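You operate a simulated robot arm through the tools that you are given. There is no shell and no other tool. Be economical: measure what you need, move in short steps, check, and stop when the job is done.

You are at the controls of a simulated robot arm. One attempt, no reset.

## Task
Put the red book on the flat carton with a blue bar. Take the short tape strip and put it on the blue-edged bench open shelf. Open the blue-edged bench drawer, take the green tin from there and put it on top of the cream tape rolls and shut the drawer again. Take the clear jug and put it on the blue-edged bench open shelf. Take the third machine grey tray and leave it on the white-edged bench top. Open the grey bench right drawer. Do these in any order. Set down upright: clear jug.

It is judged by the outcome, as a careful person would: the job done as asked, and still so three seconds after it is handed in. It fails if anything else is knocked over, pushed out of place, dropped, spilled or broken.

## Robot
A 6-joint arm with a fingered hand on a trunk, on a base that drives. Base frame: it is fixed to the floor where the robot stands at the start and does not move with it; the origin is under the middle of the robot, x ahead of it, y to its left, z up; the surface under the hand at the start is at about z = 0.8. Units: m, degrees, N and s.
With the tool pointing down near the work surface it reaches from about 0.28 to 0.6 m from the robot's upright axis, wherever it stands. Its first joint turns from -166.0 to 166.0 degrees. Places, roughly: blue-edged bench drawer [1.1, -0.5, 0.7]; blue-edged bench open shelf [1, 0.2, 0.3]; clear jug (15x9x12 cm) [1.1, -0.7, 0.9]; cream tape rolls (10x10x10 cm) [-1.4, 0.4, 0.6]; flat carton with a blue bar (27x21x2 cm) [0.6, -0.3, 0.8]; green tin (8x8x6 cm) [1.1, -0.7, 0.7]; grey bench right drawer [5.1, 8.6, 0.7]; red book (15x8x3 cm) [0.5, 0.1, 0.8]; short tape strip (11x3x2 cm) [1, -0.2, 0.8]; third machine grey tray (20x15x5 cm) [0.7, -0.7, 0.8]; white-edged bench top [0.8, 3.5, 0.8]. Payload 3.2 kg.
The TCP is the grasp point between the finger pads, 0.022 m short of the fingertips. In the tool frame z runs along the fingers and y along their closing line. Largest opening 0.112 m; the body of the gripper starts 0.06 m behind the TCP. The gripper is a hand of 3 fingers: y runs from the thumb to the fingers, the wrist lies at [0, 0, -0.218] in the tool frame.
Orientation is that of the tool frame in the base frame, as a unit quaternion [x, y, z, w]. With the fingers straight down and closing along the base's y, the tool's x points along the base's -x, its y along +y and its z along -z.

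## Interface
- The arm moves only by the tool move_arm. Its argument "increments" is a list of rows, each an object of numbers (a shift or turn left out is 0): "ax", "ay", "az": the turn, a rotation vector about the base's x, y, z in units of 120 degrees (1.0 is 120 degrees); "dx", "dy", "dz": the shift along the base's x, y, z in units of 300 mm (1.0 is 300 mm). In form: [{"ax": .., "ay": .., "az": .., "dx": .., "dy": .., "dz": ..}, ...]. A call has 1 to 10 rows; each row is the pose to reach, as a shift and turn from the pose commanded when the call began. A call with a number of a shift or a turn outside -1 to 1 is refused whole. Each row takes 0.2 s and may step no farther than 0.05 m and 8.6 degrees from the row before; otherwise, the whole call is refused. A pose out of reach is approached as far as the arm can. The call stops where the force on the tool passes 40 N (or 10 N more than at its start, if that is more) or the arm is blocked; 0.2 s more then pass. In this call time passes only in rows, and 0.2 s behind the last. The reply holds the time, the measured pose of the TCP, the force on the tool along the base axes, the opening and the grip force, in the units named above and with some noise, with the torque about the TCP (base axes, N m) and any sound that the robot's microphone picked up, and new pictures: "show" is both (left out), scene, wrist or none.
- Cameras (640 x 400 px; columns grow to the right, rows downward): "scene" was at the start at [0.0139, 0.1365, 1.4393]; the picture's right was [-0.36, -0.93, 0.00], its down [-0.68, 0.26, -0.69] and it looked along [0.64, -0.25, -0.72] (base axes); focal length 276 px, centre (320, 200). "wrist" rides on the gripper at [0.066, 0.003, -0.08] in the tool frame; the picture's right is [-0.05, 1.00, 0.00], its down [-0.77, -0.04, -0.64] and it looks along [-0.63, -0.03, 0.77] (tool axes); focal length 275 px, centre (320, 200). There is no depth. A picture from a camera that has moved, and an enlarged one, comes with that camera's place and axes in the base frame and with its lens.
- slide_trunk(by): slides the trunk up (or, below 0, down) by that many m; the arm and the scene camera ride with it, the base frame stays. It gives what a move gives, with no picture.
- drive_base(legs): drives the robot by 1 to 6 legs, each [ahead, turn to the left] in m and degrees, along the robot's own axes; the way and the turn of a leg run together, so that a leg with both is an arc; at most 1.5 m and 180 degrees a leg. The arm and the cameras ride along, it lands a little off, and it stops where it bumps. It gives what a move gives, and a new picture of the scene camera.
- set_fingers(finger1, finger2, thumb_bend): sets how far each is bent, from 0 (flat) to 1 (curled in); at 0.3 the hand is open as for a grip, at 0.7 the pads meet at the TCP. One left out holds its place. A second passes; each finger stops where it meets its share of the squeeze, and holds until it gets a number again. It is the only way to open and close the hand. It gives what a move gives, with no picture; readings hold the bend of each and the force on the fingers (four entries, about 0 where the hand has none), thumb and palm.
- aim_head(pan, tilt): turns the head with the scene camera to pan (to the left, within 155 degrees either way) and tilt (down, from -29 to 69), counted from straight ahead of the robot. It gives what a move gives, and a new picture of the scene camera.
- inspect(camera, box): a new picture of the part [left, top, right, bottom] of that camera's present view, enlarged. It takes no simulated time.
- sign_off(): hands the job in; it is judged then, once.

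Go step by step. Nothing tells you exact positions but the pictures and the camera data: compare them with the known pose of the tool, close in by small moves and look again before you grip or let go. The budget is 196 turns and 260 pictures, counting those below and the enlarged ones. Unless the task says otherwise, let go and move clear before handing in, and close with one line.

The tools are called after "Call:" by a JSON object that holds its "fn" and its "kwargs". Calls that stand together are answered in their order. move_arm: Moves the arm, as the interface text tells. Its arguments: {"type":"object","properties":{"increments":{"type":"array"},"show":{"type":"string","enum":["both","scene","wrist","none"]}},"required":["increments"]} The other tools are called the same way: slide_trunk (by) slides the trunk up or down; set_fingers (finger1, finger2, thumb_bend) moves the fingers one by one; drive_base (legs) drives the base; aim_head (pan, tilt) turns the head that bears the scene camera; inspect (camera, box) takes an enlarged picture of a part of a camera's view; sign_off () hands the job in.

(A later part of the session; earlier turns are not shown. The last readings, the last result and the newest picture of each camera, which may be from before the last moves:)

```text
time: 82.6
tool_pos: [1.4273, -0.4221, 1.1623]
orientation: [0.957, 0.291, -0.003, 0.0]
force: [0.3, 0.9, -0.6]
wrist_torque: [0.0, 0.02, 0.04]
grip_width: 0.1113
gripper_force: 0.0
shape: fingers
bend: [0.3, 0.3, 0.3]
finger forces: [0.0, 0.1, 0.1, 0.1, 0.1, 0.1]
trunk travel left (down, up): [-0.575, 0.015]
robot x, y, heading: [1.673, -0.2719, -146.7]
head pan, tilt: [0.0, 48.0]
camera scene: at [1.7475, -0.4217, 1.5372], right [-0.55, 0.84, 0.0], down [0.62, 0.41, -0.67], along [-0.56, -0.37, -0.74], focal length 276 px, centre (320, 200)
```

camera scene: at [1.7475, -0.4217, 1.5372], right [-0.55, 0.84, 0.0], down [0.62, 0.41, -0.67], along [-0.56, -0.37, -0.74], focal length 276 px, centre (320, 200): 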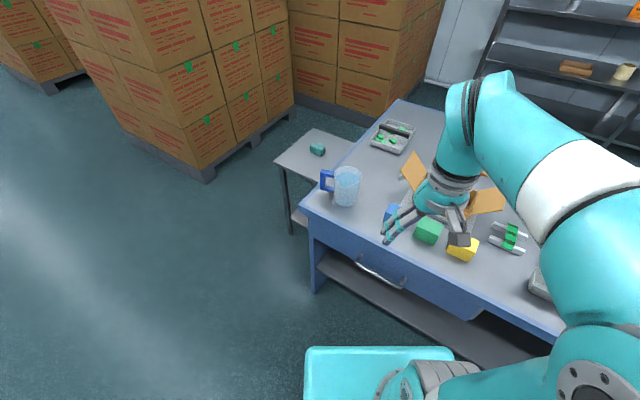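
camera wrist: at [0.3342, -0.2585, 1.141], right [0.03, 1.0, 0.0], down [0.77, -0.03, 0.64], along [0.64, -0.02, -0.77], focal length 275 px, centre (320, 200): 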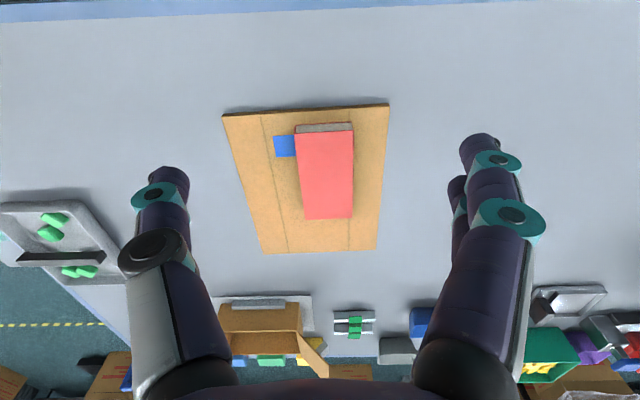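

Call:
{"fn": "inspect", "kwargs": {"camera": "scene", "box": [260, 100, 560, 290]}}

Call:
{"fn": "inspect", "kwargs": {"camera": "wrist", "box": [0, 0, 640, 400]}}

```text
2.11 times, centred on (410, 195) of scene
camera zoom: at [1.7475, -0.4217, 1.5372], right [-0.55, 0.84, 0.0], down [0.62, 0.41, -0.67], along [-0.56, -0.37, -0.74], focal length 582 px, centre (130, 210)
```

zoom: 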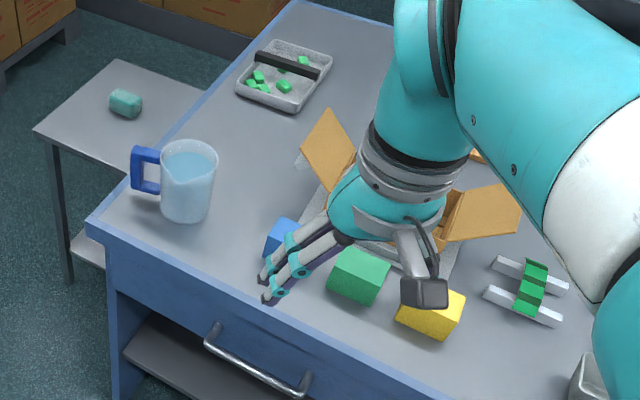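

```text
1.00 times, centred on (320, 200) of wrist (not enlarged: the box is as wide or as high as the picture)
camera zoom: at [1.486, -0.3884, 1.2422], right [0.52, -0.86, 0.0], down [-0.66, -0.4, 0.64], along [-0.55, -0.33, -0.77], focal length 275 px, centre (320, 200)
```

zoom: 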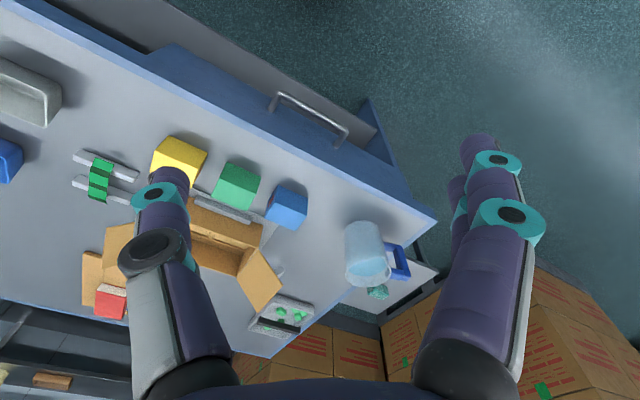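

The jug is centred at about (1.127, -0.715), top at ~0.92, with the handle pointing about -68°. I'll use a 45°-pitched tool heading about -105° so the pads miss the handle and it can later slide into the shelf the same way. First lower the trunk to nominal and yaw.

Call:
{"fn": "slide_trunk", "kwargs": {"by": -0.1}}

Call:
{"fn": "move_arm", "kwargs": {"increments": [{"az": 0.06, "dx": -0.07, "dy": -0.03, "dz": 0.02}, {"az": 0.12, "dx": -0.14, "dy": -0.06, "dz": 0.04}, {"az": 0.18, "dx": -0.21, "dy": -0.09, "dz": 0.06}, {"az": 0.24, "dx": -0.28, "dy": -0.12, "dz": 0.08}, {"az": 0.3, "dx": -0.35, "dy": -0.14, "dz": 0.1}, {"az": 0.342, "dx": -0.43, "dy": -0.17, "dz": 0.1}], "show": "none"}}

Call:
{"fn": "move_arm", "kwargs": {"increments": [{"ax": -0.06, "ay": 0.016}, {"ax": -0.12, "ay": 0.032}, {"ax": -0.18, "ay": 0.048}, {"ax": -0.24, "ay": 0.064}, {"ax": -0.3, "ay": 0.08}, {"ax": -0.362, "ay": 0.097}]}}

```text
time: 83.9
tool_pos: [1.4271, -0.423, 1.061]
orientation: [0.957, 0.291, -0.004, 0.001]
force: [0.9, 0.4, -0.1]
wrist_torque: [-0.02, 0.0, 0.05]
grip_width: 0.1114
gripper_force: 0.1
shape: fingers
bend: [0.3, 0.3, 0.3]
finger forces: [0.0, 0.0, 0.0, 0.0, 0.1, 0.1]
trunk travel left (down, up): [-0.475, 0.115]
robot x, y, heading: [1.674, -0.2736, -147.0]
head pan, tilt: [0.0, 48.0]
```

```text
time: 85.3
tool_pos: [1.3009, -0.4757, 1.0898]
orientation: [0.795, 0.607, -0.004, 0.001]
force: [-0.8, -0.5, 0.1]
wrist_torque: [0.01, -0.03, -0.01]
grip_width: 0.1114
gripper_force: 0.1
shape: fingers
bend: [0.3, 0.3, 0.3]
finger forces: [0.0, 0.0, 0.0, 0.0, 0.1, 0.0]
out of reach, approached as far as the arm can: row 6
trunk travel left (down, up): [-0.475, 0.115]
robot x, y, heading: [1.6715, -0.2724, -147.0]
head pan, tilt: [0.0, 48.0]
```

```text
time: 86.7
tool_pos: [1.3332, -0.5605, 1.1262]
orientation: [0.743, 0.553, -0.303, 0.225]
force: [-0.1, 0.7, -0.1]
wrist_torque: [0.0, 0.0, 0.03]
grip_width: 0.1114
gripper_force: 0.1
shape: fingers
bend: [0.3, 0.3, 0.3]
finger forces: [0.1, 0.1, 0.0, 0.1, 0.0, 0.1]
out of reach, approached as far as the arm can: row 2, 3, 4, 5, 6
trunk travel left (down, up): [-0.475, 0.115]
robot x, y, heading: [1.6709, -0.2731, -146.8]
head pan, tilt: [0.0, 48.0]
camera scene: at [1.7476, -0.4215, 1.4371], right [-0.55, 0.84, 0.0], down [0.62, 0.41, -0.67], along [-0.56, -0.37, -0.74], focal length 276 px, centre (320, 200)
camera wrist: at [1.3671, -0.4628, 1.1378], right [0.95, -0.32, 0.03], down [-0.06, -0.09, 0.99], along [-0.31, -0.94, -0.11], focal length 275 px, centre (320, 200)
```

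scene: 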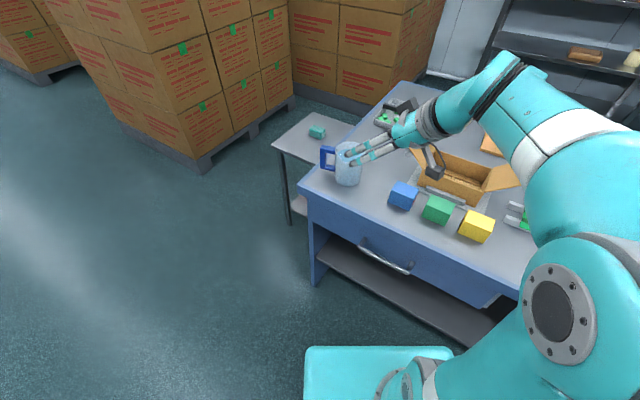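
wrist: 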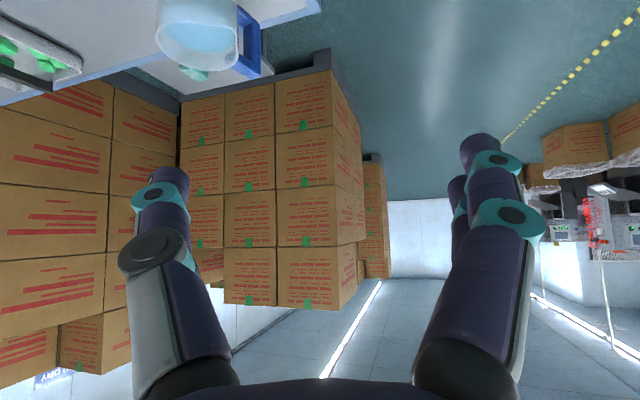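

The tool now points about -107°, pitched 45° down. Move to a stand-off point behind the jug along the tool axis.

Call:
{"fn": "move_arm", "kwargs": {"increments": [{"dx": -0.12, "dy": -0.04, "dz": -0.1}, {"dx": -0.24, "dy": -0.08, "dz": -0.2}, {"dx": -0.36, "dy": -0.12, "dz": -0.3}, {"dx": -0.48, "dy": -0.18, "dz": -0.4}, {"dx": -0.6, "dy": -0.24, "dz": -0.5}]}}

```text
refused: row 4 steps farther than a row can; nothing moved
```

Call:
{"fn": "move_arm", "kwargs": {"increments": [{"dx": -0.1, "dy": -0.04, "dz": -0.085}, {"dx": -0.2, "dy": -0.08, "dz": -0.17}, {"dx": -0.3, "dy": -0.12, "dz": -0.255}, {"dx": -0.4, "dy": -0.16, "dz": -0.34}, {"dx": -0.5, "dy": -0.2, "dz": -0.42}, {"dx": -0.6, "dy": -0.24, "dz": -0.5}]}}

```text
time: 88.1
tool_pos: [1.1401, -0.6752, 0.9957]
orientation: [0.74, 0.557, -0.3, 0.23]
force: [0.4, 0.2, 0.2]
wrist_torque: [-0.01, -0.01, -0.03]
grip_width: 0.1116
gripper_force: 0.0
shape: fingers
bend: [0.3, 0.3, 0.3]
finger forces: [0.0, 0.0, 0.0, 0.1, 0.1, 0.0]
out of reach, approached as far as the arm can: row 1, 2, 3, 4, 5, 6
trunk travel left (down, up): [-0.475, 0.115]
robot x, y, heading: [1.6718, -0.2693, -146.8]
head pan, tilt: [0.0, 48.0]
camera scene: at [1.7469, -0.4217, 1.4372], right [-0.55, 0.84, 0.0], down [0.62, 0.41, -0.67], along [-0.56, -0.37, -0.74], focal length 276 px, centre (320, 200)
camera wrist: at [1.1718, -0.5754, 1.0083], right [0.95, -0.31, 0.04], down [-0.07, -0.09, 0.99], along [-0.3, -0.95, -0.11], focal length 275 px, centre (320, 200)
```

scene: 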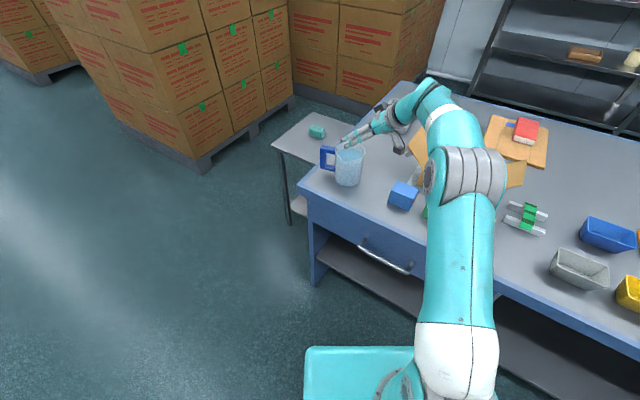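
wrist: 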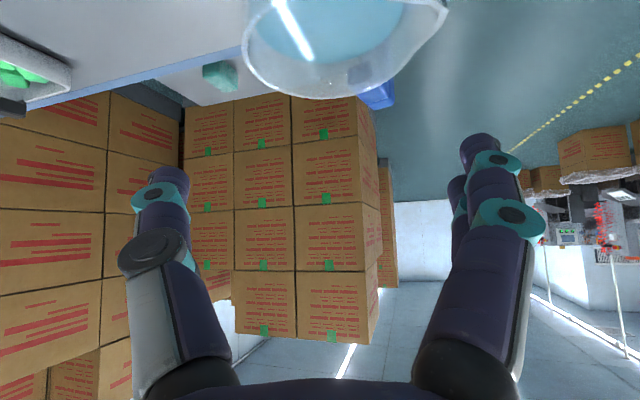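

The jug holds liquid, so I'll keep it level. It's centred at about (1.139, -0.706); descend partway toward it and check clearance at both sides.

Call:
{"fn": "move_arm", "kwargs": {"increments": [{"dx": 0.0, "dy": -0.03, "dz": -0.07}, {"dx": 0.0, "dy": -0.06, "dz": -0.14}, {"dx": 0.0, "dy": -0.08, "dz": -0.21}]}}

```text
time: 88.9
tool_pos: [1.1297, -0.7106, 0.9393]
orientation: [0.734, 0.561, -0.303, 0.234]
force: [-0.2, 0.0, 0.5]
wrist_torque: [0.01, 0.02, 0.0]
grip_width: 0.1114
gripper_force: 0.0
shape: fingers
bend: [0.3, 0.3, 0.3]
finger forces: [0.1, 0.0, 0.1, 0.0, 0.1, 0.0]
out of reach, approached as far as the arm can: row 1, 2, 3
trunk travel left (down, up): [-0.475, 0.115]
robot x, y, heading: [1.6745, -0.2717, -146.7]
head pan, tilt: [0.0, 48.0]
camera scene: at [1.7475, -0.4217, 1.4371], right [-0.55, 0.84, 0.0], down [0.62, 0.41, -0.67], along [-0.56, -0.37, -0.74], focal length 276 px, centre (320, 200)
camera wrist: at [1.162, -0.6121, 0.9501], right [0.95, -0.29, 0.04], down [-0.06, -0.08, 0.99], along [-0.29, -0.95, -0.1], focal length 275 px, centre (320, 200)
```

scene: 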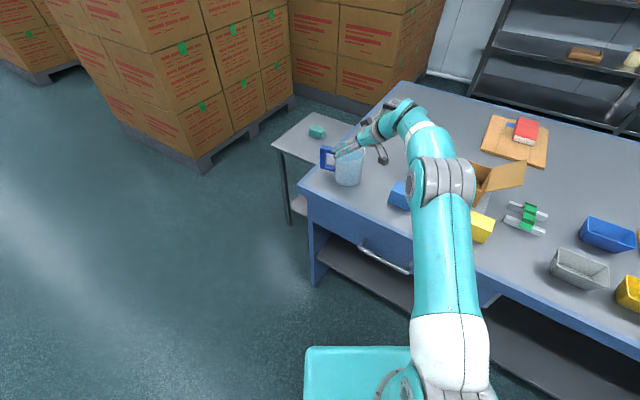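
wrist: 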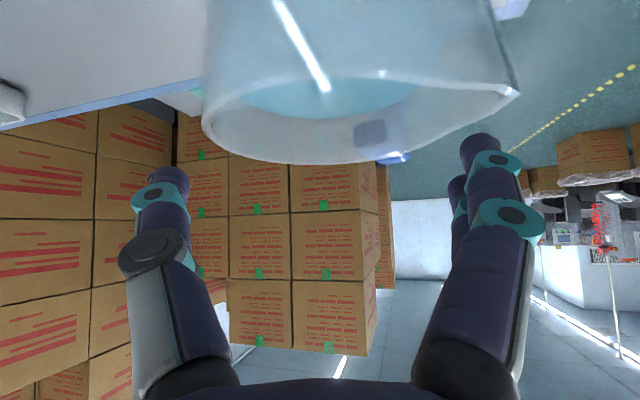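

Both sides of the jug are inside the finger gap, the jug a little right of centre. Go down 2.5 cm with a small lateral shift and re-check.

Call:
{"fn": "move_arm", "kwargs": {"increments": [{"dx": 0.01, "dy": -0.003, "dz": -0.05}, {"dx": 0.02, "dy": -0.007, "dz": -0.09}]}}

```text
time: 89.5
tool_pos: [1.1297, -0.7232, 0.9174]
orientation: [0.734, 0.56, -0.304, 0.234]
force: [-0.9, -0.1, 0.3]
wrist_torque: [-0.01, 0.01, 0.01]
grip_width: 0.1118
gripper_force: 0.0
shape: fingers
bend: [0.3, 0.3, 0.3]
finger forces: [0.0, 0.0, 0.0, 0.0, 0.0, 0.1]
out of reach, approached as far as the arm can: row 1, 2
trunk travel left (down, up): [-0.475, 0.115]
robot x, y, heading: [1.6743, -0.2732, -146.7]
head pan, tilt: [0.0, 48.0]
camera scene: at [1.7473, -0.4219, 1.4371], right [-0.55, 0.84, 0.0], down [0.62, 0.41, -0.67], along [-0.56, -0.37, -0.74], focal length 276 px, centre (320, 200)
camera wrist: at [1.1624, -0.625, 0.9278], right [0.96, -0.29, 0.04], down [-0.06, -0.08, 0.99], along [-0.29, -0.95, -0.09], focal length 275 px, centre (320, 200)
```

scene: 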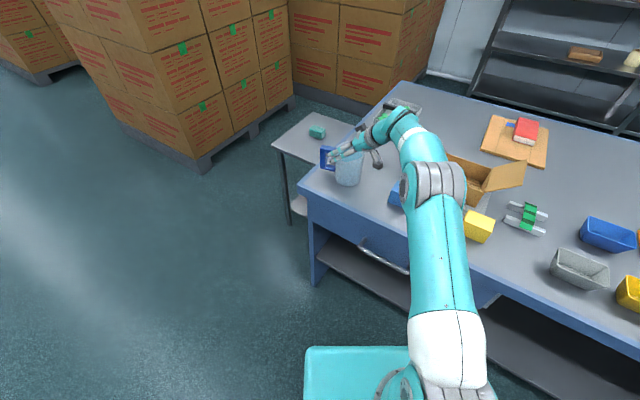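
wrist: 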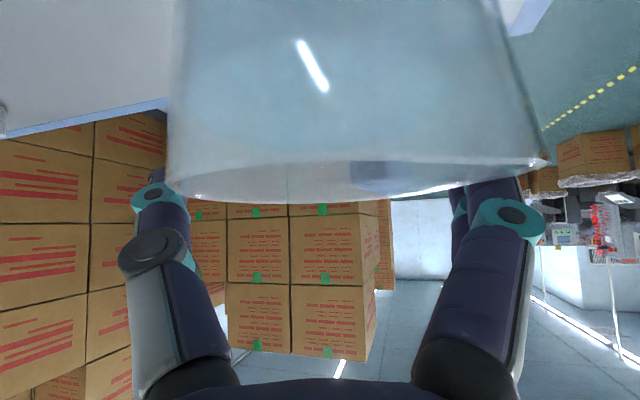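

The jug is centred laterally within a few mm; the tool is ~1 cm too far forward. Pull back that much while going down to about z 0.887.

Call:
{"fn": "move_arm", "kwargs": {"increments": [{"dx": 0.02, "dy": 0.04, "dz": -0.03}, {"dx": 0.03, "dy": 0.045, "dz": -0.07}, {"dx": 0.03, "dy": 0.045, "dz": -0.1}], "show": "wrist"}}

```text
time: 90.3
tool_pos: [1.1283, -0.7282, 0.9051]
orientation: [0.734, 0.56, -0.305, 0.234]
force: [3.1, 1.1, 3.9]
wrist_torque: [0.03, -0.21, 0.03]
grip_width: 0.1146
gripper_force: 2.1
shape: fingers
bend: [0.3, 0.3, 0.3]
finger forces: [4.5, 0.0, 0.0, 0.0, 0.0, 0.0]
out of reach, approached as far as the arm can: row 1, 2, 3
trunk travel left (down, up): [-0.475, 0.115]
robot x, y, heading: [1.6726, -0.2704, -146.7]
head pan, tilt: [0.0, 48.0]
camera wrist: at [1.1604, -0.6298, 0.9146], right [0.96, -0.29, 0.04], down [-0.06, -0.08, 0.99], along [-0.29, -0.95, -0.09], focal length 275 px, centre (320, 200)
```

wrist: 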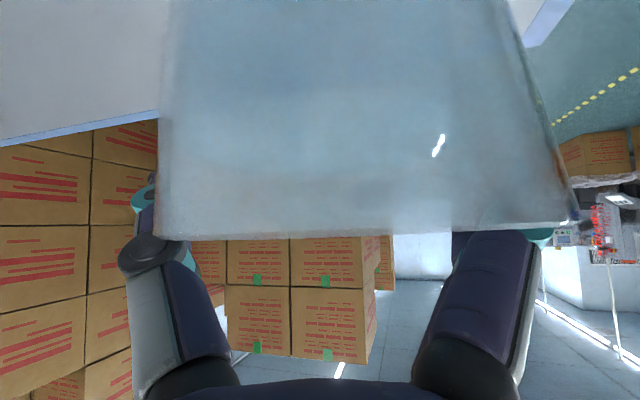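

A finger is touching lightly and the arm is at its reach limit here, so it can't follow exactly. I'll rise clear, bring the base 7 cm closer, and redo the approach within reach.

Call:
{"fn": "move_arm", "kwargs": {"increments": [{"dx": 0.0, "dy": 0.0, "dz": 0.1}, {"dx": 0.05, "dy": 0.05, "dz": 0.2}, {"dx": 0.1, "dy": 0.1, "dz": 0.3}, {"dx": 0.2, "dy": 0.15, "dz": 0.38}], "show": "none"}}

Call:
{"fn": "drive_base", "kwargs": {"legs": [[0.08, 0]]}}

```text
time: 91.3
tool_pos: [1.1899, -0.6839, 1.0192]
orientation: [0.733, 0.56, -0.305, 0.235]
force: [0.2, 0.7, -0.2]
wrist_torque: [0.01, -0.01, -0.01]
grip_width: 0.1119
gripper_force: 0.0
shape: fingers
bend: [0.3, 0.3, 0.3]
finger forces: [0.0, 0.0, 0.1, 0.0, 0.0, 0.0]
trunk travel left (down, up): [-0.475, 0.115]
robot x, y, heading: [1.6719, -0.2717, -146.7]
head pan, tilt: [0.0, 48.0]
```

```text
time: 92.4
tool_pos: [1.1199, -0.7265, 1.0175]
orientation: [0.734, 0.56, -0.305, 0.234]
force: [0.2, 0.0, -0.1]
wrist_torque: [0.02, 0.0, 0.01]
grip_width: 0.1119
gripper_force: 0.1
shape: fingers
bend: [0.3, 0.3, 0.3]
finger forces: [0.0, 0.0, 0.0, 0.0, 0.0, 0.1]
trunk travel left (down, up): [-0.475, 0.115]
robot x, y, heading: [1.6063, -0.3165, -146.8]
head pan, tilt: [0.0, 48.0]
camera scene: at [1.6792, -0.4661, 1.4371], right [-0.54, 0.84, 0.0], down [0.62, 0.41, -0.67], along [-0.56, -0.36, -0.74], focal length 276 px, centre (320, 200)
```

scene: 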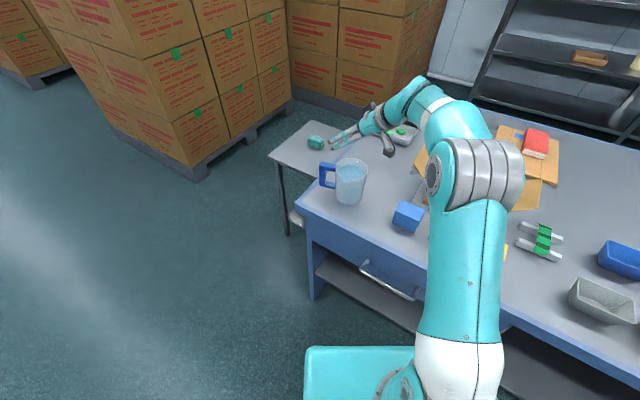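

The base is closer now. The jug's axis works out at about (1.145, -0.714); position above and behind it and look.

Call:
{"fn": "move_arm", "kwargs": {"increments": [{"dx": 0.05, "dy": 0.06, "dz": -0.06}, {"dx": 0.09, "dy": 0.07, "dz": -0.15}, {"dx": 0.09, "dy": 0.04, "dz": -0.25}], "show": "wrist"}}

```text
time: 93.2
tool_pos: [1.1413, -0.7476, 0.9685]
orientation: [0.741, 0.557, -0.298, 0.226]
force: [0.0, 0.1, -0.3]
wrist_torque: [-0.01, -0.02, 0.01]
grip_width: 0.1118
gripper_force: 0.1
shape: fingers
bend: [0.3, 0.3, 0.3]
finger forces: [0.0, 0.0, 0.0, 0.0, 0.0, 0.0]
out of reach, approached as far as the arm can: row 1, 2, 3
trunk travel left (down, up): [-0.475, 0.115]
robot x, y, heading: [1.6081, -0.3134, -146.8]
head pan, tilt: [0.0, 48.0]
camera wrist: at [1.1745, -0.6506, 0.9816], right [0.95, -0.31, 0.04], down [-0.07, -0.1, 0.99], along [-0.3, -0.95, -0.11], focal length 275 px, centre (320, 200)
```

wrist: 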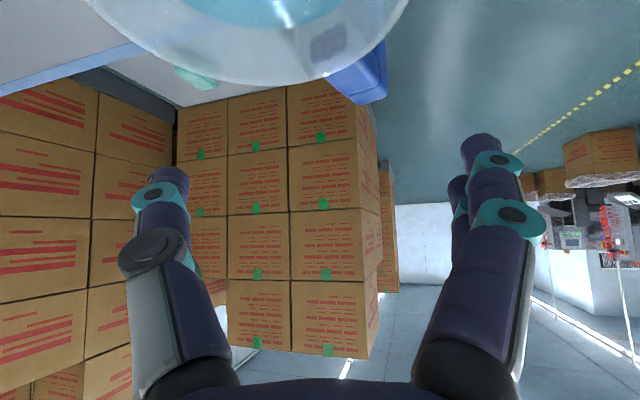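

The wrist's sideways limit (~40° from the arm's direction) is what pushes it off. I'll raise the arm and re-park at about (1.56, -0.17), roughly parallel to the bench, so the arm comes more from the +y side.

Call:
{"fn": "move_arm", "kwargs": {"increments": [{"dz": 0.12}, {"dz": 0.24}, {"dz": 0.36}], "show": "none"}}

Call:
{"fn": "drive_base", "kwargs": {"legs": [[0, 70], [-0.17, 0]]}}

```text
time: 94.0
tool_pos: [1.1427, -0.751, 1.0752]
orientation: [0.734, 0.56, -0.306, 0.234]
force: [0.2, 0.0, -0.3]
wrist_torque: [-0.02, 0.02, -0.01]
grip_width: 0.112
gripper_force: 0.1
shape: fingers
bend: [0.3, 0.3, 0.3]
finger forces: [0.0, 0.1, 0.0, 0.1, 0.0, 0.0]
trunk travel left (down, up): [-0.475, 0.115]
robot x, y, heading: [1.6038, -0.3167, -147.2]
head pan, tilt: [0.0, 48.0]
```

```text
time: 98.5
tool_pos: [1.8205, -0.7339, 1.0759]
orientation: [0.278, 0.879, -0.116, 0.369]
force: [-0.4, -0.3, 0.2]
wrist_torque: [-0.02, -0.01, 0.02]
grip_width: 0.112
gripper_force: 0.1
shape: fingers
bend: [0.3, 0.3, 0.3]
finger forces: [0.0, 0.0, 0.0, 0.1, 0.0, 0.1]
trunk travel left (down, up): [-0.475, 0.115]
robot x, y, heading: [1.5666, -0.1512, -76.8]
head pan, tilt: [0.0, 48.0]
camera scene: at [1.7322, -0.1309, 1.4371], right [-0.97, -0.23, 0.0], down [-0.17, 0.72, -0.67], along [0.15, -0.65, -0.74], focal length 276 px, centre (320, 200)
```

scene: 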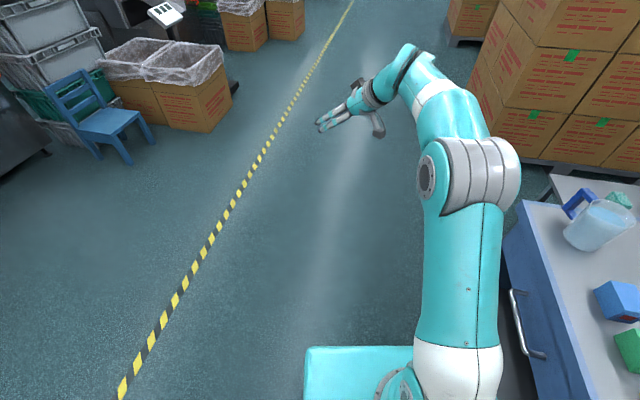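

Robot is at (1.567, -0.151). Swing the arm back over the jug along an arc, turning the tool to -107° again.

Call:
{"fn": "move_arm", "kwargs": {"increments": [{"dx": -0.138, "dy": -0.015, "az": -0.032}, {"dx": -0.276, "dy": -0.025, "az": -0.064}, {"dx": -0.414, "dy": -0.03, "az": -0.096}, {"dx": -0.552, "dy": -0.035, "az": -0.128}, {"dx": -0.69, "dy": -0.04, "az": -0.16}, {"dx": -0.83, "dy": -0.045, "az": -0.192}, {"dx": -0.966, "dy": -0.05, "az": -0.225}], "show": "none"}}

Call:
{"fn": "move_arm", "kwargs": {"increments": [{"dx": -0.14, "dy": 0.03, "az": -0.035}, {"dx": -0.28, "dy": 0.06, "az": -0.07}, {"dx": -0.42, "dy": 0.1, "az": -0.105}, {"dx": -0.56, "dy": 0.14, "az": -0.14}, {"dx": -0.7, "dy": 0.18, "az": -0.175}], "show": "none"}}

Call:
{"fn": "move_arm", "kwargs": {"increments": [{"dx": -0.1, "dy": 0.06, "az": -0.04, "dz": -0.04}, {"dx": -0.2, "dy": 0.12, "az": -0.08, "dz": -0.08}, {"dx": -0.3, "dy": 0.18, "az": -0.12, "dz": -0.12}, {"dx": -0.4, "dy": 0.24, "az": -0.16, "dz": -0.16}, {"dx": -0.5, "dy": 0.3, "az": -0.183, "dz": -0.2}]}}

Call:
{"fn": "aim_head", "kwargs": {"pan": -48, "tilt": 55}}

```text
time: 100.1
tool_pos: [1.5285, -0.7493, 1.0792]
orientation: [0.476, 0.79, -0.199, 0.331]
force: [0.3, 0.7, 0.0]
wrist_torque: [0.0, 0.01, -0.03]
grip_width: 0.1122
gripper_force: 0.1
shape: fingers
bend: [0.3, 0.3, 0.3]
finger forces: [0.0, 0.0, 0.0, 0.0, 0.1, 0.0]
trunk travel left (down, up): [-0.475, 0.115]
robot x, y, heading: [1.5661, -0.1515, -76.6]
head pan, tilt: [0.0, 48.0]
```

```text
time: 101.3
tool_pos: [1.3223, -0.6983, 1.0723]
orientation: [0.613, 0.69, -0.255, 0.288]
force: [-0.9, 0.9, 0.7]
wrist_torque: [0.01, 0.0, -0.02]
grip_width: 0.1119
gripper_force: 0.1
shape: fingers
bend: [0.3, 0.3, 0.3]
finger forces: [0.0, 0.1, 0.1, 0.0, 0.0, 0.0]
trunk travel left (down, up): [-0.475, 0.115]
robot x, y, heading: [1.5649, -0.1504, -76.6]
head pan, tilt: [0.0, 48.0]
```

```text
time: 102.5
tool_pos: [1.171, -0.6051, 1.0122]
orientation: [0.733, 0.561, -0.305, 0.235]
force: [0.4, 0.2, 0.1]
wrist_torque: [0.02, 0.01, 0.01]
grip_width: 0.1119
gripper_force: 0.0
shape: fingers
bend: [0.3, 0.3, 0.3]
finger forces: [0.0, 0.0, 0.0, 0.0, 0.0, 0.0]
trunk travel left (down, up): [-0.475, 0.115]
robot x, y, heading: [1.5663, -0.1493, -76.6]
head pan, tilt: [0.0, 48.0]
camera scene: at [1.7319, -0.1316, 1.4372], right [-0.97, -0.23, 0.0], down [-0.17, 0.72, -0.67], along [0.15, -0.65, -0.74], focal length 276 px, centre (320, 200)
camera wrist: at [1.2024, -0.5061, 1.0231], right [0.96, -0.29, 0.04], down [-0.06, -0.08, 1.0], along [-0.29, -0.95, -0.09], focal length 275 px, centre (320, 200)
```

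scene: 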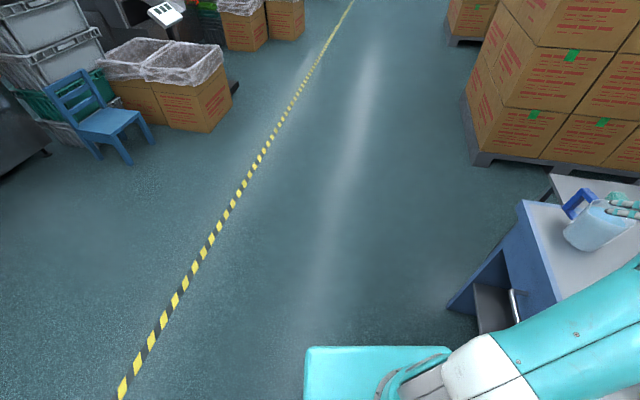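
wrist: 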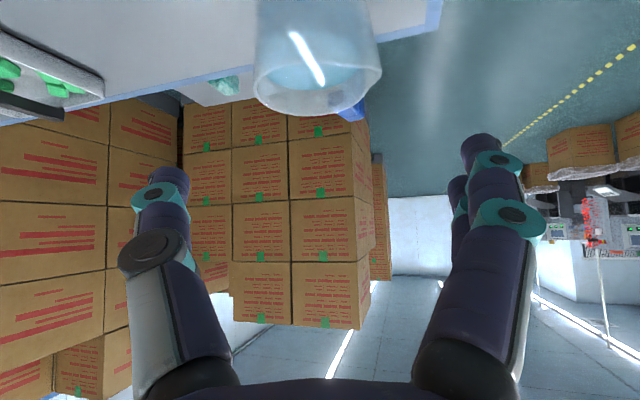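

```text
time: 103.7
tool_pos: [1.1701, -0.6047, 1.0143]
orientation: [0.731, 0.562, -0.305, 0.237]
force: [0.8, -0.4, 0.1]
wrist_torque: [0.01, -0.02, -0.01]
grip_width: 0.1121
gripper_force: 0.1
shape: fingers
bend: [0.3, 0.3, 0.3]
finger forces: [0.0, 0.0, 0.1, 0.0, 0.1, 0.1]
trunk travel left (down, up): [-0.475, 0.115]
robot x, y, heading: [1.5694, -0.1494, -76.9]
head pan, tilt: [-48.0, 55.0]
camera scene: at [1.6731, -0.1141, 1.4279], right [-0.82, 0.57, 0.0], down [0.47, 0.67, -0.57], along [-0.33, -0.47, -0.82], focal length 276 px, centre (320, 200)
```

scene: 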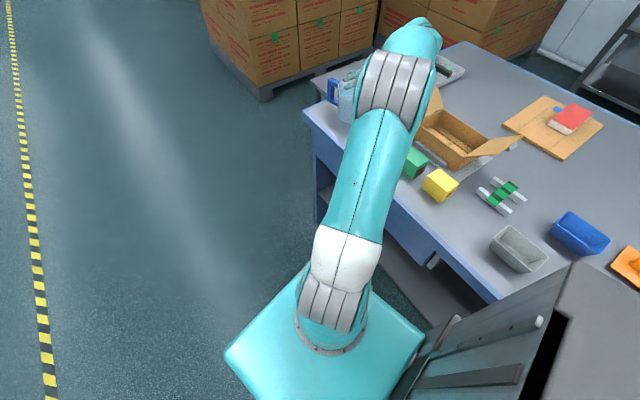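

Now reachable. The jug axis again comes out at (1.143, -0.713); advance along the tool axis most of the way and check.

Call:
{"fn": "move_arm", "kwargs": {"increments": [{"dx": -0.018, "dy": -0.072, "dz": -0.085}, {"dx": -0.036, "dy": -0.144, "dz": -0.17}, {"dx": -0.055, "dy": -0.216, "dz": -0.255}, {"dx": -0.072, "dy": -0.29, "dz": -0.33}], "show": "wrist"}}

```text
time: 104.7
tool_pos: [1.1491, -0.6952, 0.9166]
orientation: [0.732, 0.561, -0.306, 0.236]
force: [1.0, -0.3, 0.6]
wrist_torque: [0.0, 0.0, 0.03]
grip_width: 0.1119
gripper_force: 0.1
shape: fingers
bend: [0.3, 0.3, 0.3]
finger forces: [0.0, 0.0, 0.1, 0.0, 0.0, 0.1]
trunk travel left (down, up): [-0.475, 0.115]
robot x, y, heading: [1.5667, -0.1502, -76.7]
head pan, tilt: [-48.0, 55.0]
camera wrist: at [1.1803, -0.5954, 0.9261], right [0.96, -0.29, 0.04], down [-0.06, -0.08, 1.0], along [-0.29, -0.95, -0.09], focal length 275 px, centre (320, 200)
```

wrist: 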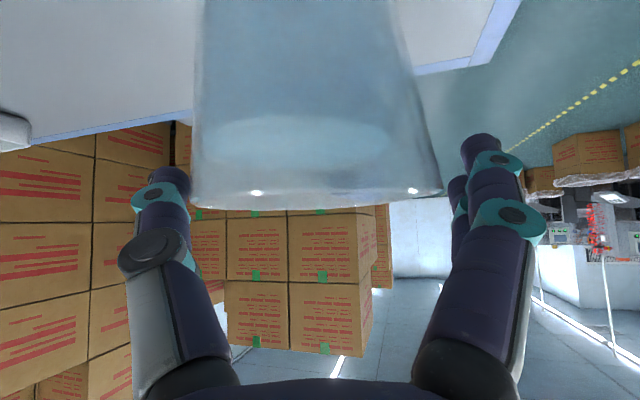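

The jug is centred between the fingers and the TCP is about over its axis. Straight down 3 cm, then close.

Call:
{"fn": "move_arm", "kwargs": {"increments": [{"dy": -0.01, "dx": -0.004, "dz": -0.05}, {"dy": -0.02, "dx": -0.008, "dz": -0.1}], "show": "wrist"}}

```text
time: 105.3
tool_pos: [1.1471, -0.6982, 0.886]
orientation: [0.732, 0.562, -0.305, 0.236]
force: [0.3, 0.0, 0.1]
wrist_torque: [0.02, -0.02, 0.04]
grip_width: 0.112
gripper_force: 0.1
shape: fingers
bend: [0.3, 0.3, 0.3]
finger forces: [0.0, 0.0, 0.1, 0.0, 0.0, 0.0]
trunk travel left (down, up): [-0.475, 0.115]
robot x, y, heading: [1.5656, -0.1529, -76.9]
head pan, tilt: [-48.0, 55.0]
camera wrist: at [1.1787, -0.5999, 0.896], right [0.96, -0.29, 0.03], down [-0.06, -0.08, 1.0], along [-0.29, -0.95, -0.09], focal length 275 px, centre (320, 200)
```

wrist: 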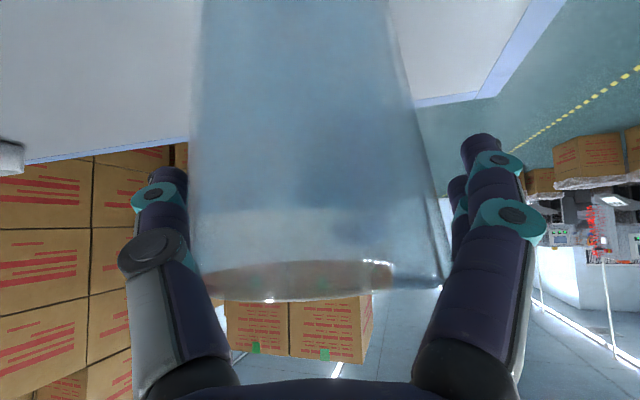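

Both sides clear. Close the fingers and lift slightly to test.

Call:
{"fn": "set_fingers", "kwargs": {"finger1": 0.7, "finger2": 0.7, "thumb_bend": 0.7}}

Call:
{"fn": "move_arm", "kwargs": {"increments": [{"dz": 0.06}, {"dz": 0.14}]}}

```text
time: 106.3
tool_pos: [1.1483, -0.6984, 0.8869]
orientation: [0.732, 0.562, -0.305, 0.236]
force: [-1.3, 1.7, 1.7]
wrist_torque: [0.03, -0.01, -0.01]
grip_width: 0.0786
gripper_force: 20.5
shape: fingers
bend: [0.44, 0.43, 0.48]
finger forces: [8.8, 11.1, 0.0, 0.0, 21.5, 0.0]
trunk travel left (down, up): [-0.475, 0.115]
robot x, y, heading: [1.5649, -0.1511, -77.0]
head pan, tilt: [-48.0, 55.0]
```

```text
time: 106.9
tool_pos: [1.1478, -0.6971, 0.9278]
orientation: [0.732, 0.562, -0.304, 0.235]
force: [0.6, 0.3, -6.5]
wrist_torque: [0.34, 0.01, 0.02]
grip_width: 0.0785
gripper_force: 23.7
shape: fingers
bend: [0.44, 0.43, 0.48]
finger forces: [11.3, 13.2, 0.0, 0.0, 22.0, 0.0]
trunk travel left (down, up): [-0.475, 0.115]
robot x, y, heading: [1.5672, -0.1511, -76.7]
head pan, tilt: [-48.0, 55.0]
camera scene: at [1.6726, -0.1148, 1.4279], right [-0.82, 0.57, 0.0], down [0.47, 0.67, -0.57], along [-0.33, -0.47, -0.82], focal length 276 px, centre (320, 200)
camera wrist: at [1.1786, -0.5983, 0.9371], right [0.96, -0.29, 0.04], down [-0.06, -0.08, 1.0], along [-0.29, -0.95, -0.09], focal length 275 px, centre (320, 200)
```

scene: 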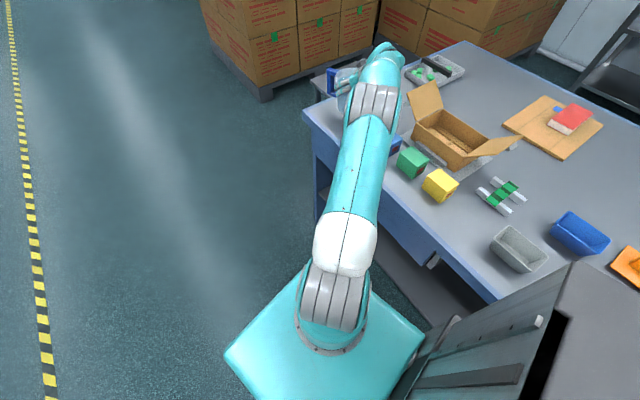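
wrist: 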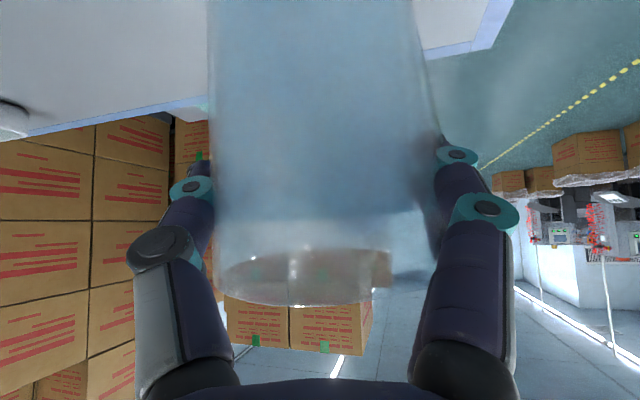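

The jug is held (about 0.65 kg), base ~8.6 cm below the TCP. Raise it, draw it off the bench and drive to face the open shelf.

Call:
{"fn": "move_arm", "kwargs": {"increments": [{"dz": 0.12}, {"dz": 0.24}, {"dz": 0.33, "dx": 0.1}, {"dz": 0.35, "dx": 0.22, "dy": 0.05}, {"dz": 0.35, "dx": 0.35, "dy": 0.1}, {"dz": 0.35, "dx": 0.48, "dy": 0.14}, {"dz": 0.35, "dx": 0.62, "dy": 0.18}, {"dz": 0.35, "dx": 0.76, "dy": 0.22}, {"dz": 0.35, "dx": 0.88, "dy": 0.26}], "show": "none"}}

Call:
{"fn": "aim_head", "kwargs": {"pan": 0, "tilt": 48}}

Call:
{"fn": "drive_base", "kwargs": {"legs": [[0, 122], [0.5, 0], [0, 130]]}}

```text
time: 108.9
tool_pos: [1.4088, -0.6182, 1.0312]
orientation: [0.732, 0.562, -0.305, 0.236]
force: [-0.2, -0.5, -6.0]
wrist_torque: [0.26, 0.0, 0.01]
grip_width: 0.0788
gripper_force: 22.6
shape: fingers
bend: [0.44, 0.43, 0.48]
finger forces: [10.2, 13.1, 0.0, 0.0, 21.3, 0.1]
trunk travel left (down, up): [-0.475, 0.115]
robot x, y, heading: [1.5676, -0.1485, -76.9]
head pan, tilt: [-48.0, 55.0]
```

```text
time: 110.0
tool_pos: [1.4099, -0.6188, 1.0313]
orientation: [0.733, 0.561, -0.305, 0.235]
force: [-0.3, -0.7, -6.8]
wrist_torque: [0.27, 0.01, 0.03]
grip_width: 0.0792
gripper_force: 22.8
shape: fingers
bend: [0.44, 0.43, 0.48]
finger forces: [10.4, 13.2, 0.0, 0.0, 21.3, 0.0]
trunk travel left (down, up): [-0.475, 0.115]
robot x, y, heading: [1.5683, -0.1536, -76.8]
head pan, tilt: [0.0, 48.0]
camera scene: at [1.732, -0.1322, 1.4371], right [-0.97, -0.23, 0.0], down [-0.17, 0.72, -0.67], along [0.15, -0.65, -0.74], focal length 276 px, centre (320, 200)
```

scene: 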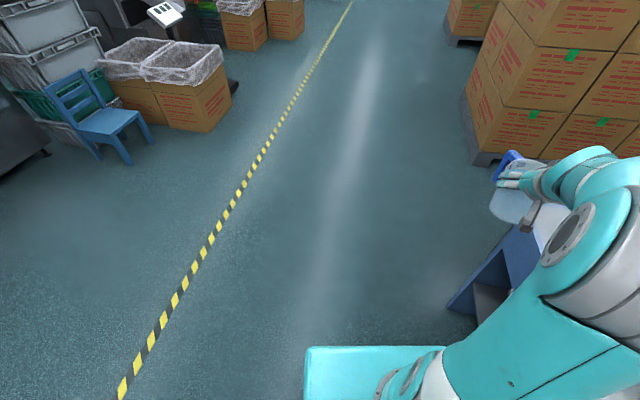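

```text
time: 123.5
tool_pos: [1.5249, 0.5066, 1.0317]
orientation: [0.887, -0.255, -0.37, -0.104]
force: [0.2, -0.1, -7.5]
wrist_torque: [-0.08, -0.26, 0.02]
grip_width: 0.0787
gripper_force: 21.2
shape: fingers
bend: [0.44, 0.42, 0.48]
finger forces: [9.8, 12.9, 0.0, 0.0, 20.4, 0.0]
trunk travel left (down, up): [-0.475, 0.115]
robot x, y, heading: [1.9285, 0.2166, 176.1]
head pan, tilt: [0.0, 48.0]
camera scene: at [1.8948, 0.0528, 1.4371], right [0.07, 1.0, 0.0], down [0.74, -0.05, -0.67], along [-0.67, 0.04, -0.74], focal length 276 px, centre (320, 200)
```

scene: 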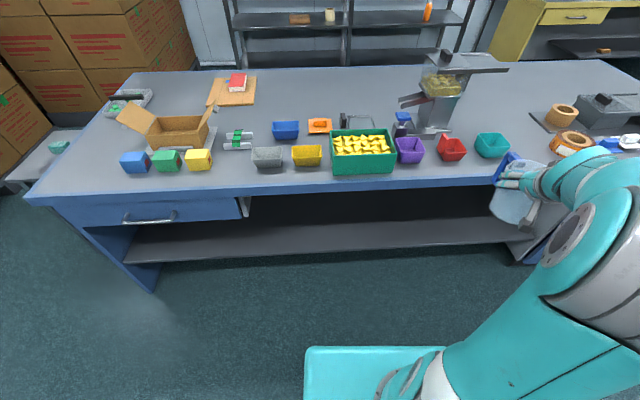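

The shelf runs under the bench and looks empty near the front. Lower the trunk (the jug hangs clear in front of the bench) to look into it.

Call:
{"fn": "slide_trunk", "kwargs": {"by": -0.45}}

Call:
{"fn": "aim_head", "kwargs": {"pan": 10, "tilt": 25}}

```text
refused: -0.45 is not a number from -0.4 to 0.4
```

```text
time: 124.4
tool_pos: [1.5258, 0.5066, 1.0311]
orientation: [0.887, -0.254, -0.371, -0.104]
force: [0.2, 0.2, -5.7]
wrist_torque: [-0.12, -0.25, -0.01]
grip_width: 0.0788
gripper_force: 21.7
shape: fingers
bend: [0.44, 0.42, 0.48]
finger forces: [9.9, 13.0, 0.1, 0.1, 20.6, 0.0]
trunk travel left (down, up): [-0.475, 0.115]
robot x, y, heading: [1.9267, 0.2145, 176.4]
head pan, tilt: [10.0, 25.0]
camera scene: at [1.8819, 0.0377, 1.4718], right [-0.11, 0.99, 0.0], down [0.42, 0.05, -0.91], along [-0.9, -0.1, -0.42], focal length 276 px, centre (320, 200)
```

scene: 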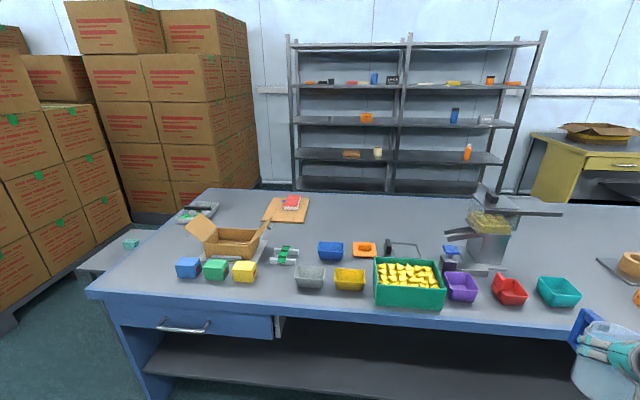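

Call:
{"fn": "slide_trunk", "kwargs": {"by": -0.4}}

Call:
{"fn": "aim_head", "kwargs": {"pan": 0, "tilt": 32}}

```text
time: 128.2
tool_pos: [1.5247, 0.5061, 0.631]
orientation: [0.887, -0.255, -0.369, -0.105]
force: [-1.1, 0.6, -6.5]
wrist_torque: [-0.13, -0.26, 0.0]
grip_width: 0.0786
gripper_force: 21.8
shape: fingers
bend: [0.44, 0.42, 0.48]
finger forces: [9.9, 13.0, 0.0, 0.0, 20.5, 0.0]
trunk travel left (down, up): [-0.075, 0.515]
robot x, y, heading: [1.9262, 0.2192, 176.3]
head pan, tilt: [10.0, 25.0]
```

```text
time: 128.9
tool_pos: [1.5244, 0.506, 0.632]
orientation: [0.887, -0.255, -0.37, -0.105]
force: [-0.8, -0.3, -6.6]
wrist_torque: [-0.12, -0.25, 0.0]
grip_width: 0.0784
gripper_force: 22.3
shape: fingers
bend: [0.44, 0.42, 0.48]
finger forces: [10.0, 13.0, 0.1, 0.1, 20.4, 0.1]
trunk travel left (down, up): [-0.075, 0.515]
robot x, y, heading: [1.9264, 0.2164, 176.1]
head pan, tilt: [0.0, 32.0]
camera scene: at [1.8842, 0.0534, 1.0608], right [0.07, 1.0, 0.0], down [0.53, -0.03, -0.85], along [-0.85, 0.06, -0.53], focal length 276 px, centre (320, 200)
```

scene: 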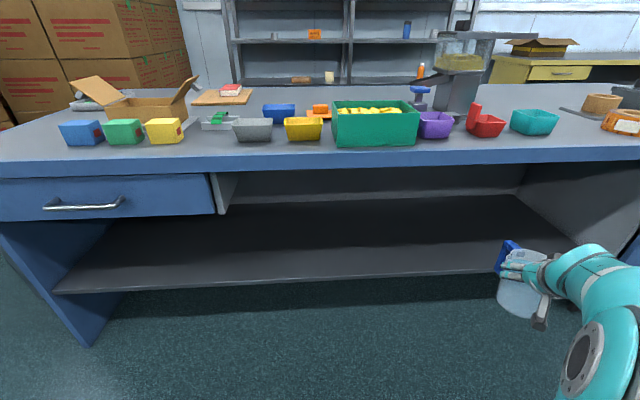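

The shelf is empty: board at z≈0.3, front edge x≈1.19-1.2, clear height to ~0.76. Turn the tool to face into it, bring the jug to the middle in front, then drive 13 cm closer.

Call:
{"fn": "move_arm", "kwargs": {"increments": [{"az": 0.048, "dx": -0.04, "dy": -0.11, "dz": -0.06}, {"az": 0.095, "dx": -0.08, "dy": -0.22, "dz": -0.12}, {"az": 0.142, "dx": -0.12, "dy": -0.34, "dz": -0.18}, {"az": 0.19, "dx": -0.16, "dy": -0.46, "dz": -0.25}, {"az": 0.237, "dx": -0.2, "dy": -0.58, "dz": -0.3}, {"az": 0.283, "dx": -0.25, "dy": -0.69, "dz": -0.35}], "show": "none"}}

Call:
{"fn": "drive_base", "kwargs": {"legs": [[0.13, 0]]}}

```text
time: 130.3
tool_pos: [1.4366, 0.288, 0.5732]
orientation: [0.927, 0.014, -0.374, 0.006]
force: [-0.8, 0.3, -6.2]
wrist_torque: [0.04, -0.2, 0.0]
grip_width: 0.0782
gripper_force: 22.0
shape: fingers
bend: [0.44, 0.42, 0.48]
finger forces: [10.4, 12.6, 0.1, 0.1, 20.8, 0.0]
out of reach, approached as far as the arm can: row 3, 4, 5, 6
trunk travel left (down, up): [-0.075, 0.515]
robot x, y, heading: [1.9259, 0.2148, 176.4]
head pan, tilt: [0.0, 32.0]
```

```text
time: 131.6
tool_pos: [1.308, 0.294, 0.5739]
orientation: [0.927, 0.014, -0.375, 0.006]
force: [0.2, -0.7, -6.6]
wrist_torque: [0.08, -0.27, -0.01]
grip_width: 0.0785
gripper_force: 22.1
shape: fingers
bend: [0.44, 0.42, 0.48]
finger forces: [10.7, 12.8, 0.0, 0.0, 20.9, 0.0]
trunk travel left (down, up): [-0.075, 0.515]
robot x, y, heading: [1.7987, 0.228, 176.5]
head pan, tilt: [0.0, 32.0]
camera scene: at [1.7557, 0.0614, 1.0607], right [0.06, 1.0, 0.0], down [0.53, -0.03, -0.85], along [-0.85, 0.05, -0.53], focal length 276 px, centre (320, 200)
```

scene: 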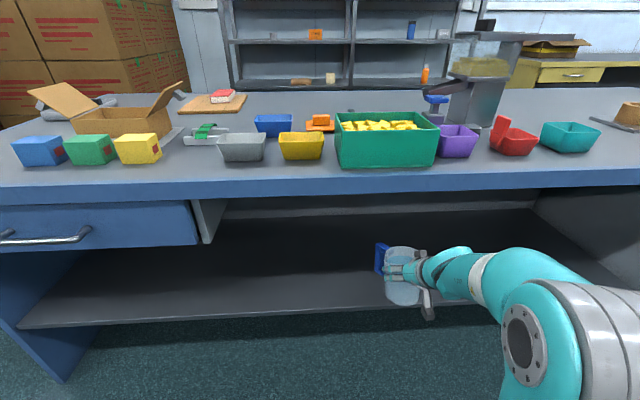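

The jug hangs in front of the opening, level. Move it in above the shelf, to x≈1.09.

Call:
{"fn": "move_arm", "kwargs": {"increments": [{"dx": -0.14, "dz": -0.03}, {"dx": -0.28, "dz": -0.08}, {"dx": -0.42, "dz": -0.15}, {"dx": -0.56, "dz": -0.22}, {"dx": -0.7, "dz": -0.3}]}}

```text
time: 132.8
tool_pos: [1.0985, 0.2938, 0.4816]
orientation: [0.927, 0.014, -0.375, 0.006]
force: [-0.2, -0.1, -5.8]
wrist_torque: [0.11, -0.26, 0.01]
grip_width: 0.0785
gripper_force: 22.6
shape: fingers
bend: [0.44, 0.42, 0.48]
finger forces: [10.5, 12.9, 0.0, 0.1, 20.9, 0.1]
trunk travel left (down, up): [-0.075, 0.515]
robot x, y, heading: [1.7985, 0.2255, 176.3]
head pan, tilt: [0.0, 32.0]
camera scene: at [1.7558, 0.0613, 1.0608], right [0.06, 1.0, 0.0], down [0.53, -0.03, -0.85], along [-0.85, 0.05, -0.53], focal length 276 px, centre (320, 200)
camera wrist: at [1.203, 0.2934, 0.4942], right [0.0, -1.0, 0.03], down [-0.11, 0.03, 0.99], along [-0.99, 0.0, -0.11], focal length 275 px, centre (320, 200)
```

scene: 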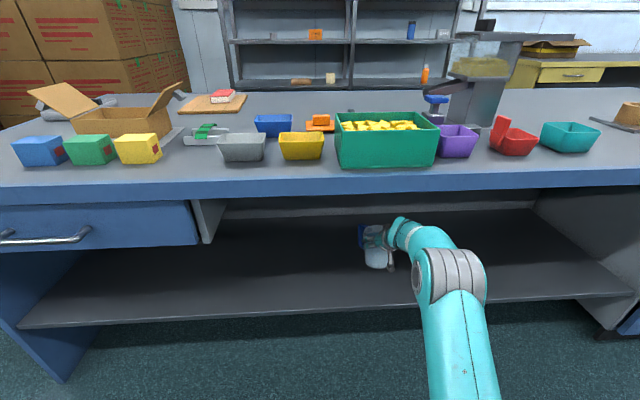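
wrist: 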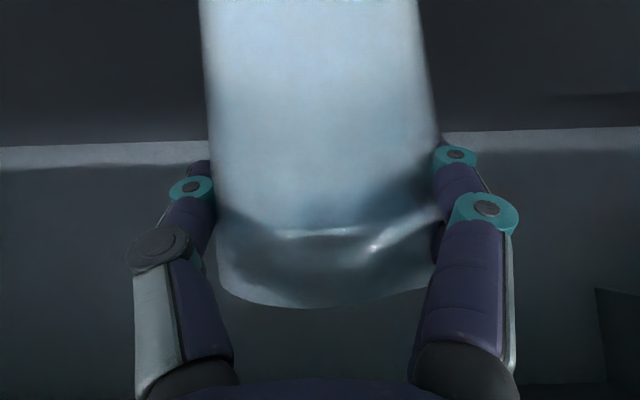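

Inside, above the shelf. Lower toward z 0.40, then feel for contact.

Call:
{"fn": "move_arm", "kwargs": {"increments": [{"dz": -0.1}, {"dz": -0.2}, {"dz": -0.27}], "show": "scene"}}

```text
time: 133.6
tool_pos: [1.101, 0.2939, 0.4057]
orientation: [0.925, 0.014, -0.379, 0.005]
force: [3.2, 1.0, 12.0]
wrist_torque: [-0.37, 0.27, 0.02]
grip_width: 0.0777
gripper_force: 19.3
shape: fingers
bend: [0.44, 0.42, 0.49]
finger forces: [7.5, 10.4, 0.0, 0.1, 20.9, 0.0]
trunk travel left (down, up): [-0.075, 0.515]
robot x, y, heading: [1.7957, 0.2241, 176.3]
head pan, tilt: [0.0, 32.0]
camera scene: at [1.7576, 0.0613, 1.0613], right [0.06, 1.0, 0.0], down [0.53, -0.03, -0.85], along [-0.85, 0.05, -0.53], focal length 276 px, centre (320, 200)
```

scene: 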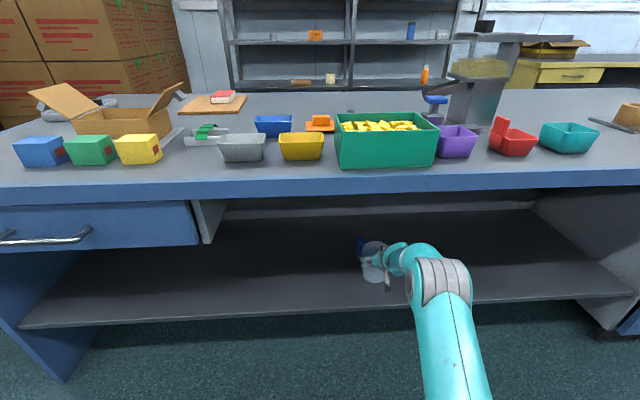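

It's touching down (shelf ≈ 0.32). Ease 2 mm up, release, and back out along the tool axis.

Call:
{"fn": "move_arm", "kwargs": {"increments": [{"dz": 0.008}], "show": "none"}}

Call:
{"fn": "set_fingers", "kwargs": {"finger1": 0.3, "finger2": 0.3, "thumb_bend": 0.3}}

Call:
{"fn": "move_arm", "kwargs": {"increments": [{"dx": 0.05, "dz": 0.05}, {"dx": 0.12, "dz": 0.1}, {"dx": 0.22, "dz": 0.15}, {"dx": 0.35, "dz": 0.2}, {"dx": 0.48, "dz": 0.25}, {"dx": 0.62, "dz": 0.25}, {"dx": 0.78, "dz": 0.25}]}}

```text
time: 134.0
tool_pos: [1.1006, 0.2937, 0.406]
orientation: [0.927, 0.013, -0.376, 0.006]
force: [3.4, 1.7, 10.1]
wrist_torque: [-0.27, 0.23, -0.03]
grip_width: 0.0774
gripper_force: 19.5
shape: fingers
bend: [0.44, 0.42, 0.49]
finger forces: [7.5, 10.6, 0.0, 0.1, 21.1, 0.0]
trunk travel left (down, up): [-0.075, 0.515]
robot x, y, heading: [1.7955, 0.2244, 176.4]
head pan, tilt: [0.0, 32.0]
```

```text
time: 135.0
tool_pos: [1.1009, 0.2936, 0.4048]
orientation: [0.927, 0.014, -0.375, 0.006]
force: [-0.1, 0.0, -0.8]
wrist_torque: [-0.01, 0.0, 0.04]
grip_width: 0.1112
gripper_force: 0.0
shape: fingers
bend: [0.3, 0.3, 0.3]
finger forces: [0.0, 0.0, 0.0, 0.1, 0.0, 0.1]
trunk travel left (down, up): [-0.075, 0.515]
robot x, y, heading: [1.7982, 0.2249, 176.1]
head pan, tilt: [0.0, 32.0]
```

```text
time: 136.6
tool_pos: [1.27, 0.2964, 0.5243]
orientation: [0.939, 0.001, -0.343, -0.023]
force: [0.3, 0.2, -0.4]
wrist_torque: [0.02, -0.02, 0.0]
grip_width: 0.1117
gripper_force: 0.0
shape: fingers
bend: [0.3, 0.3, 0.3]
finger forces: [0.1, 0.1, 0.0, 0.0, 0.0, 0.0]
out of reach, approached as far as the arm can: row 2, 3, 4, 5, 6, 7
trunk travel left (down, up): [-0.075, 0.515]
robot x, y, heading: [1.7963, 0.2233, 176.4]
head pan, tilt: [0.0, 32.0]
camera scene: at [1.7562, 0.0613, 1.0608], right [0.06, 1.0, 0.0], down [0.53, -0.03, -0.85], along [-0.85, 0.05, -0.53], focal length 276 px, centre (320, 200)
camera wrist: at [1.3742, 0.291, 0.543], right [-0.05, -1.0, -0.02], down [-0.18, -0.01, 0.98], along [-0.98, 0.05, -0.18], focal length 275 px, centre (320, 200)
```

scene: 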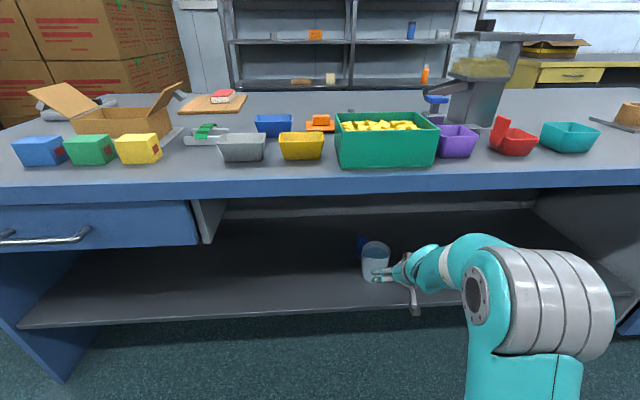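
wrist: 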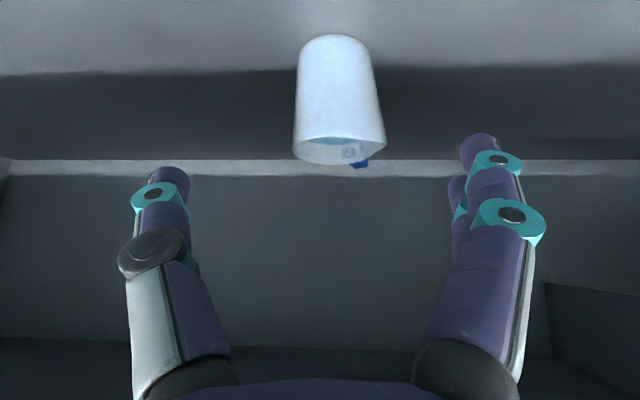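

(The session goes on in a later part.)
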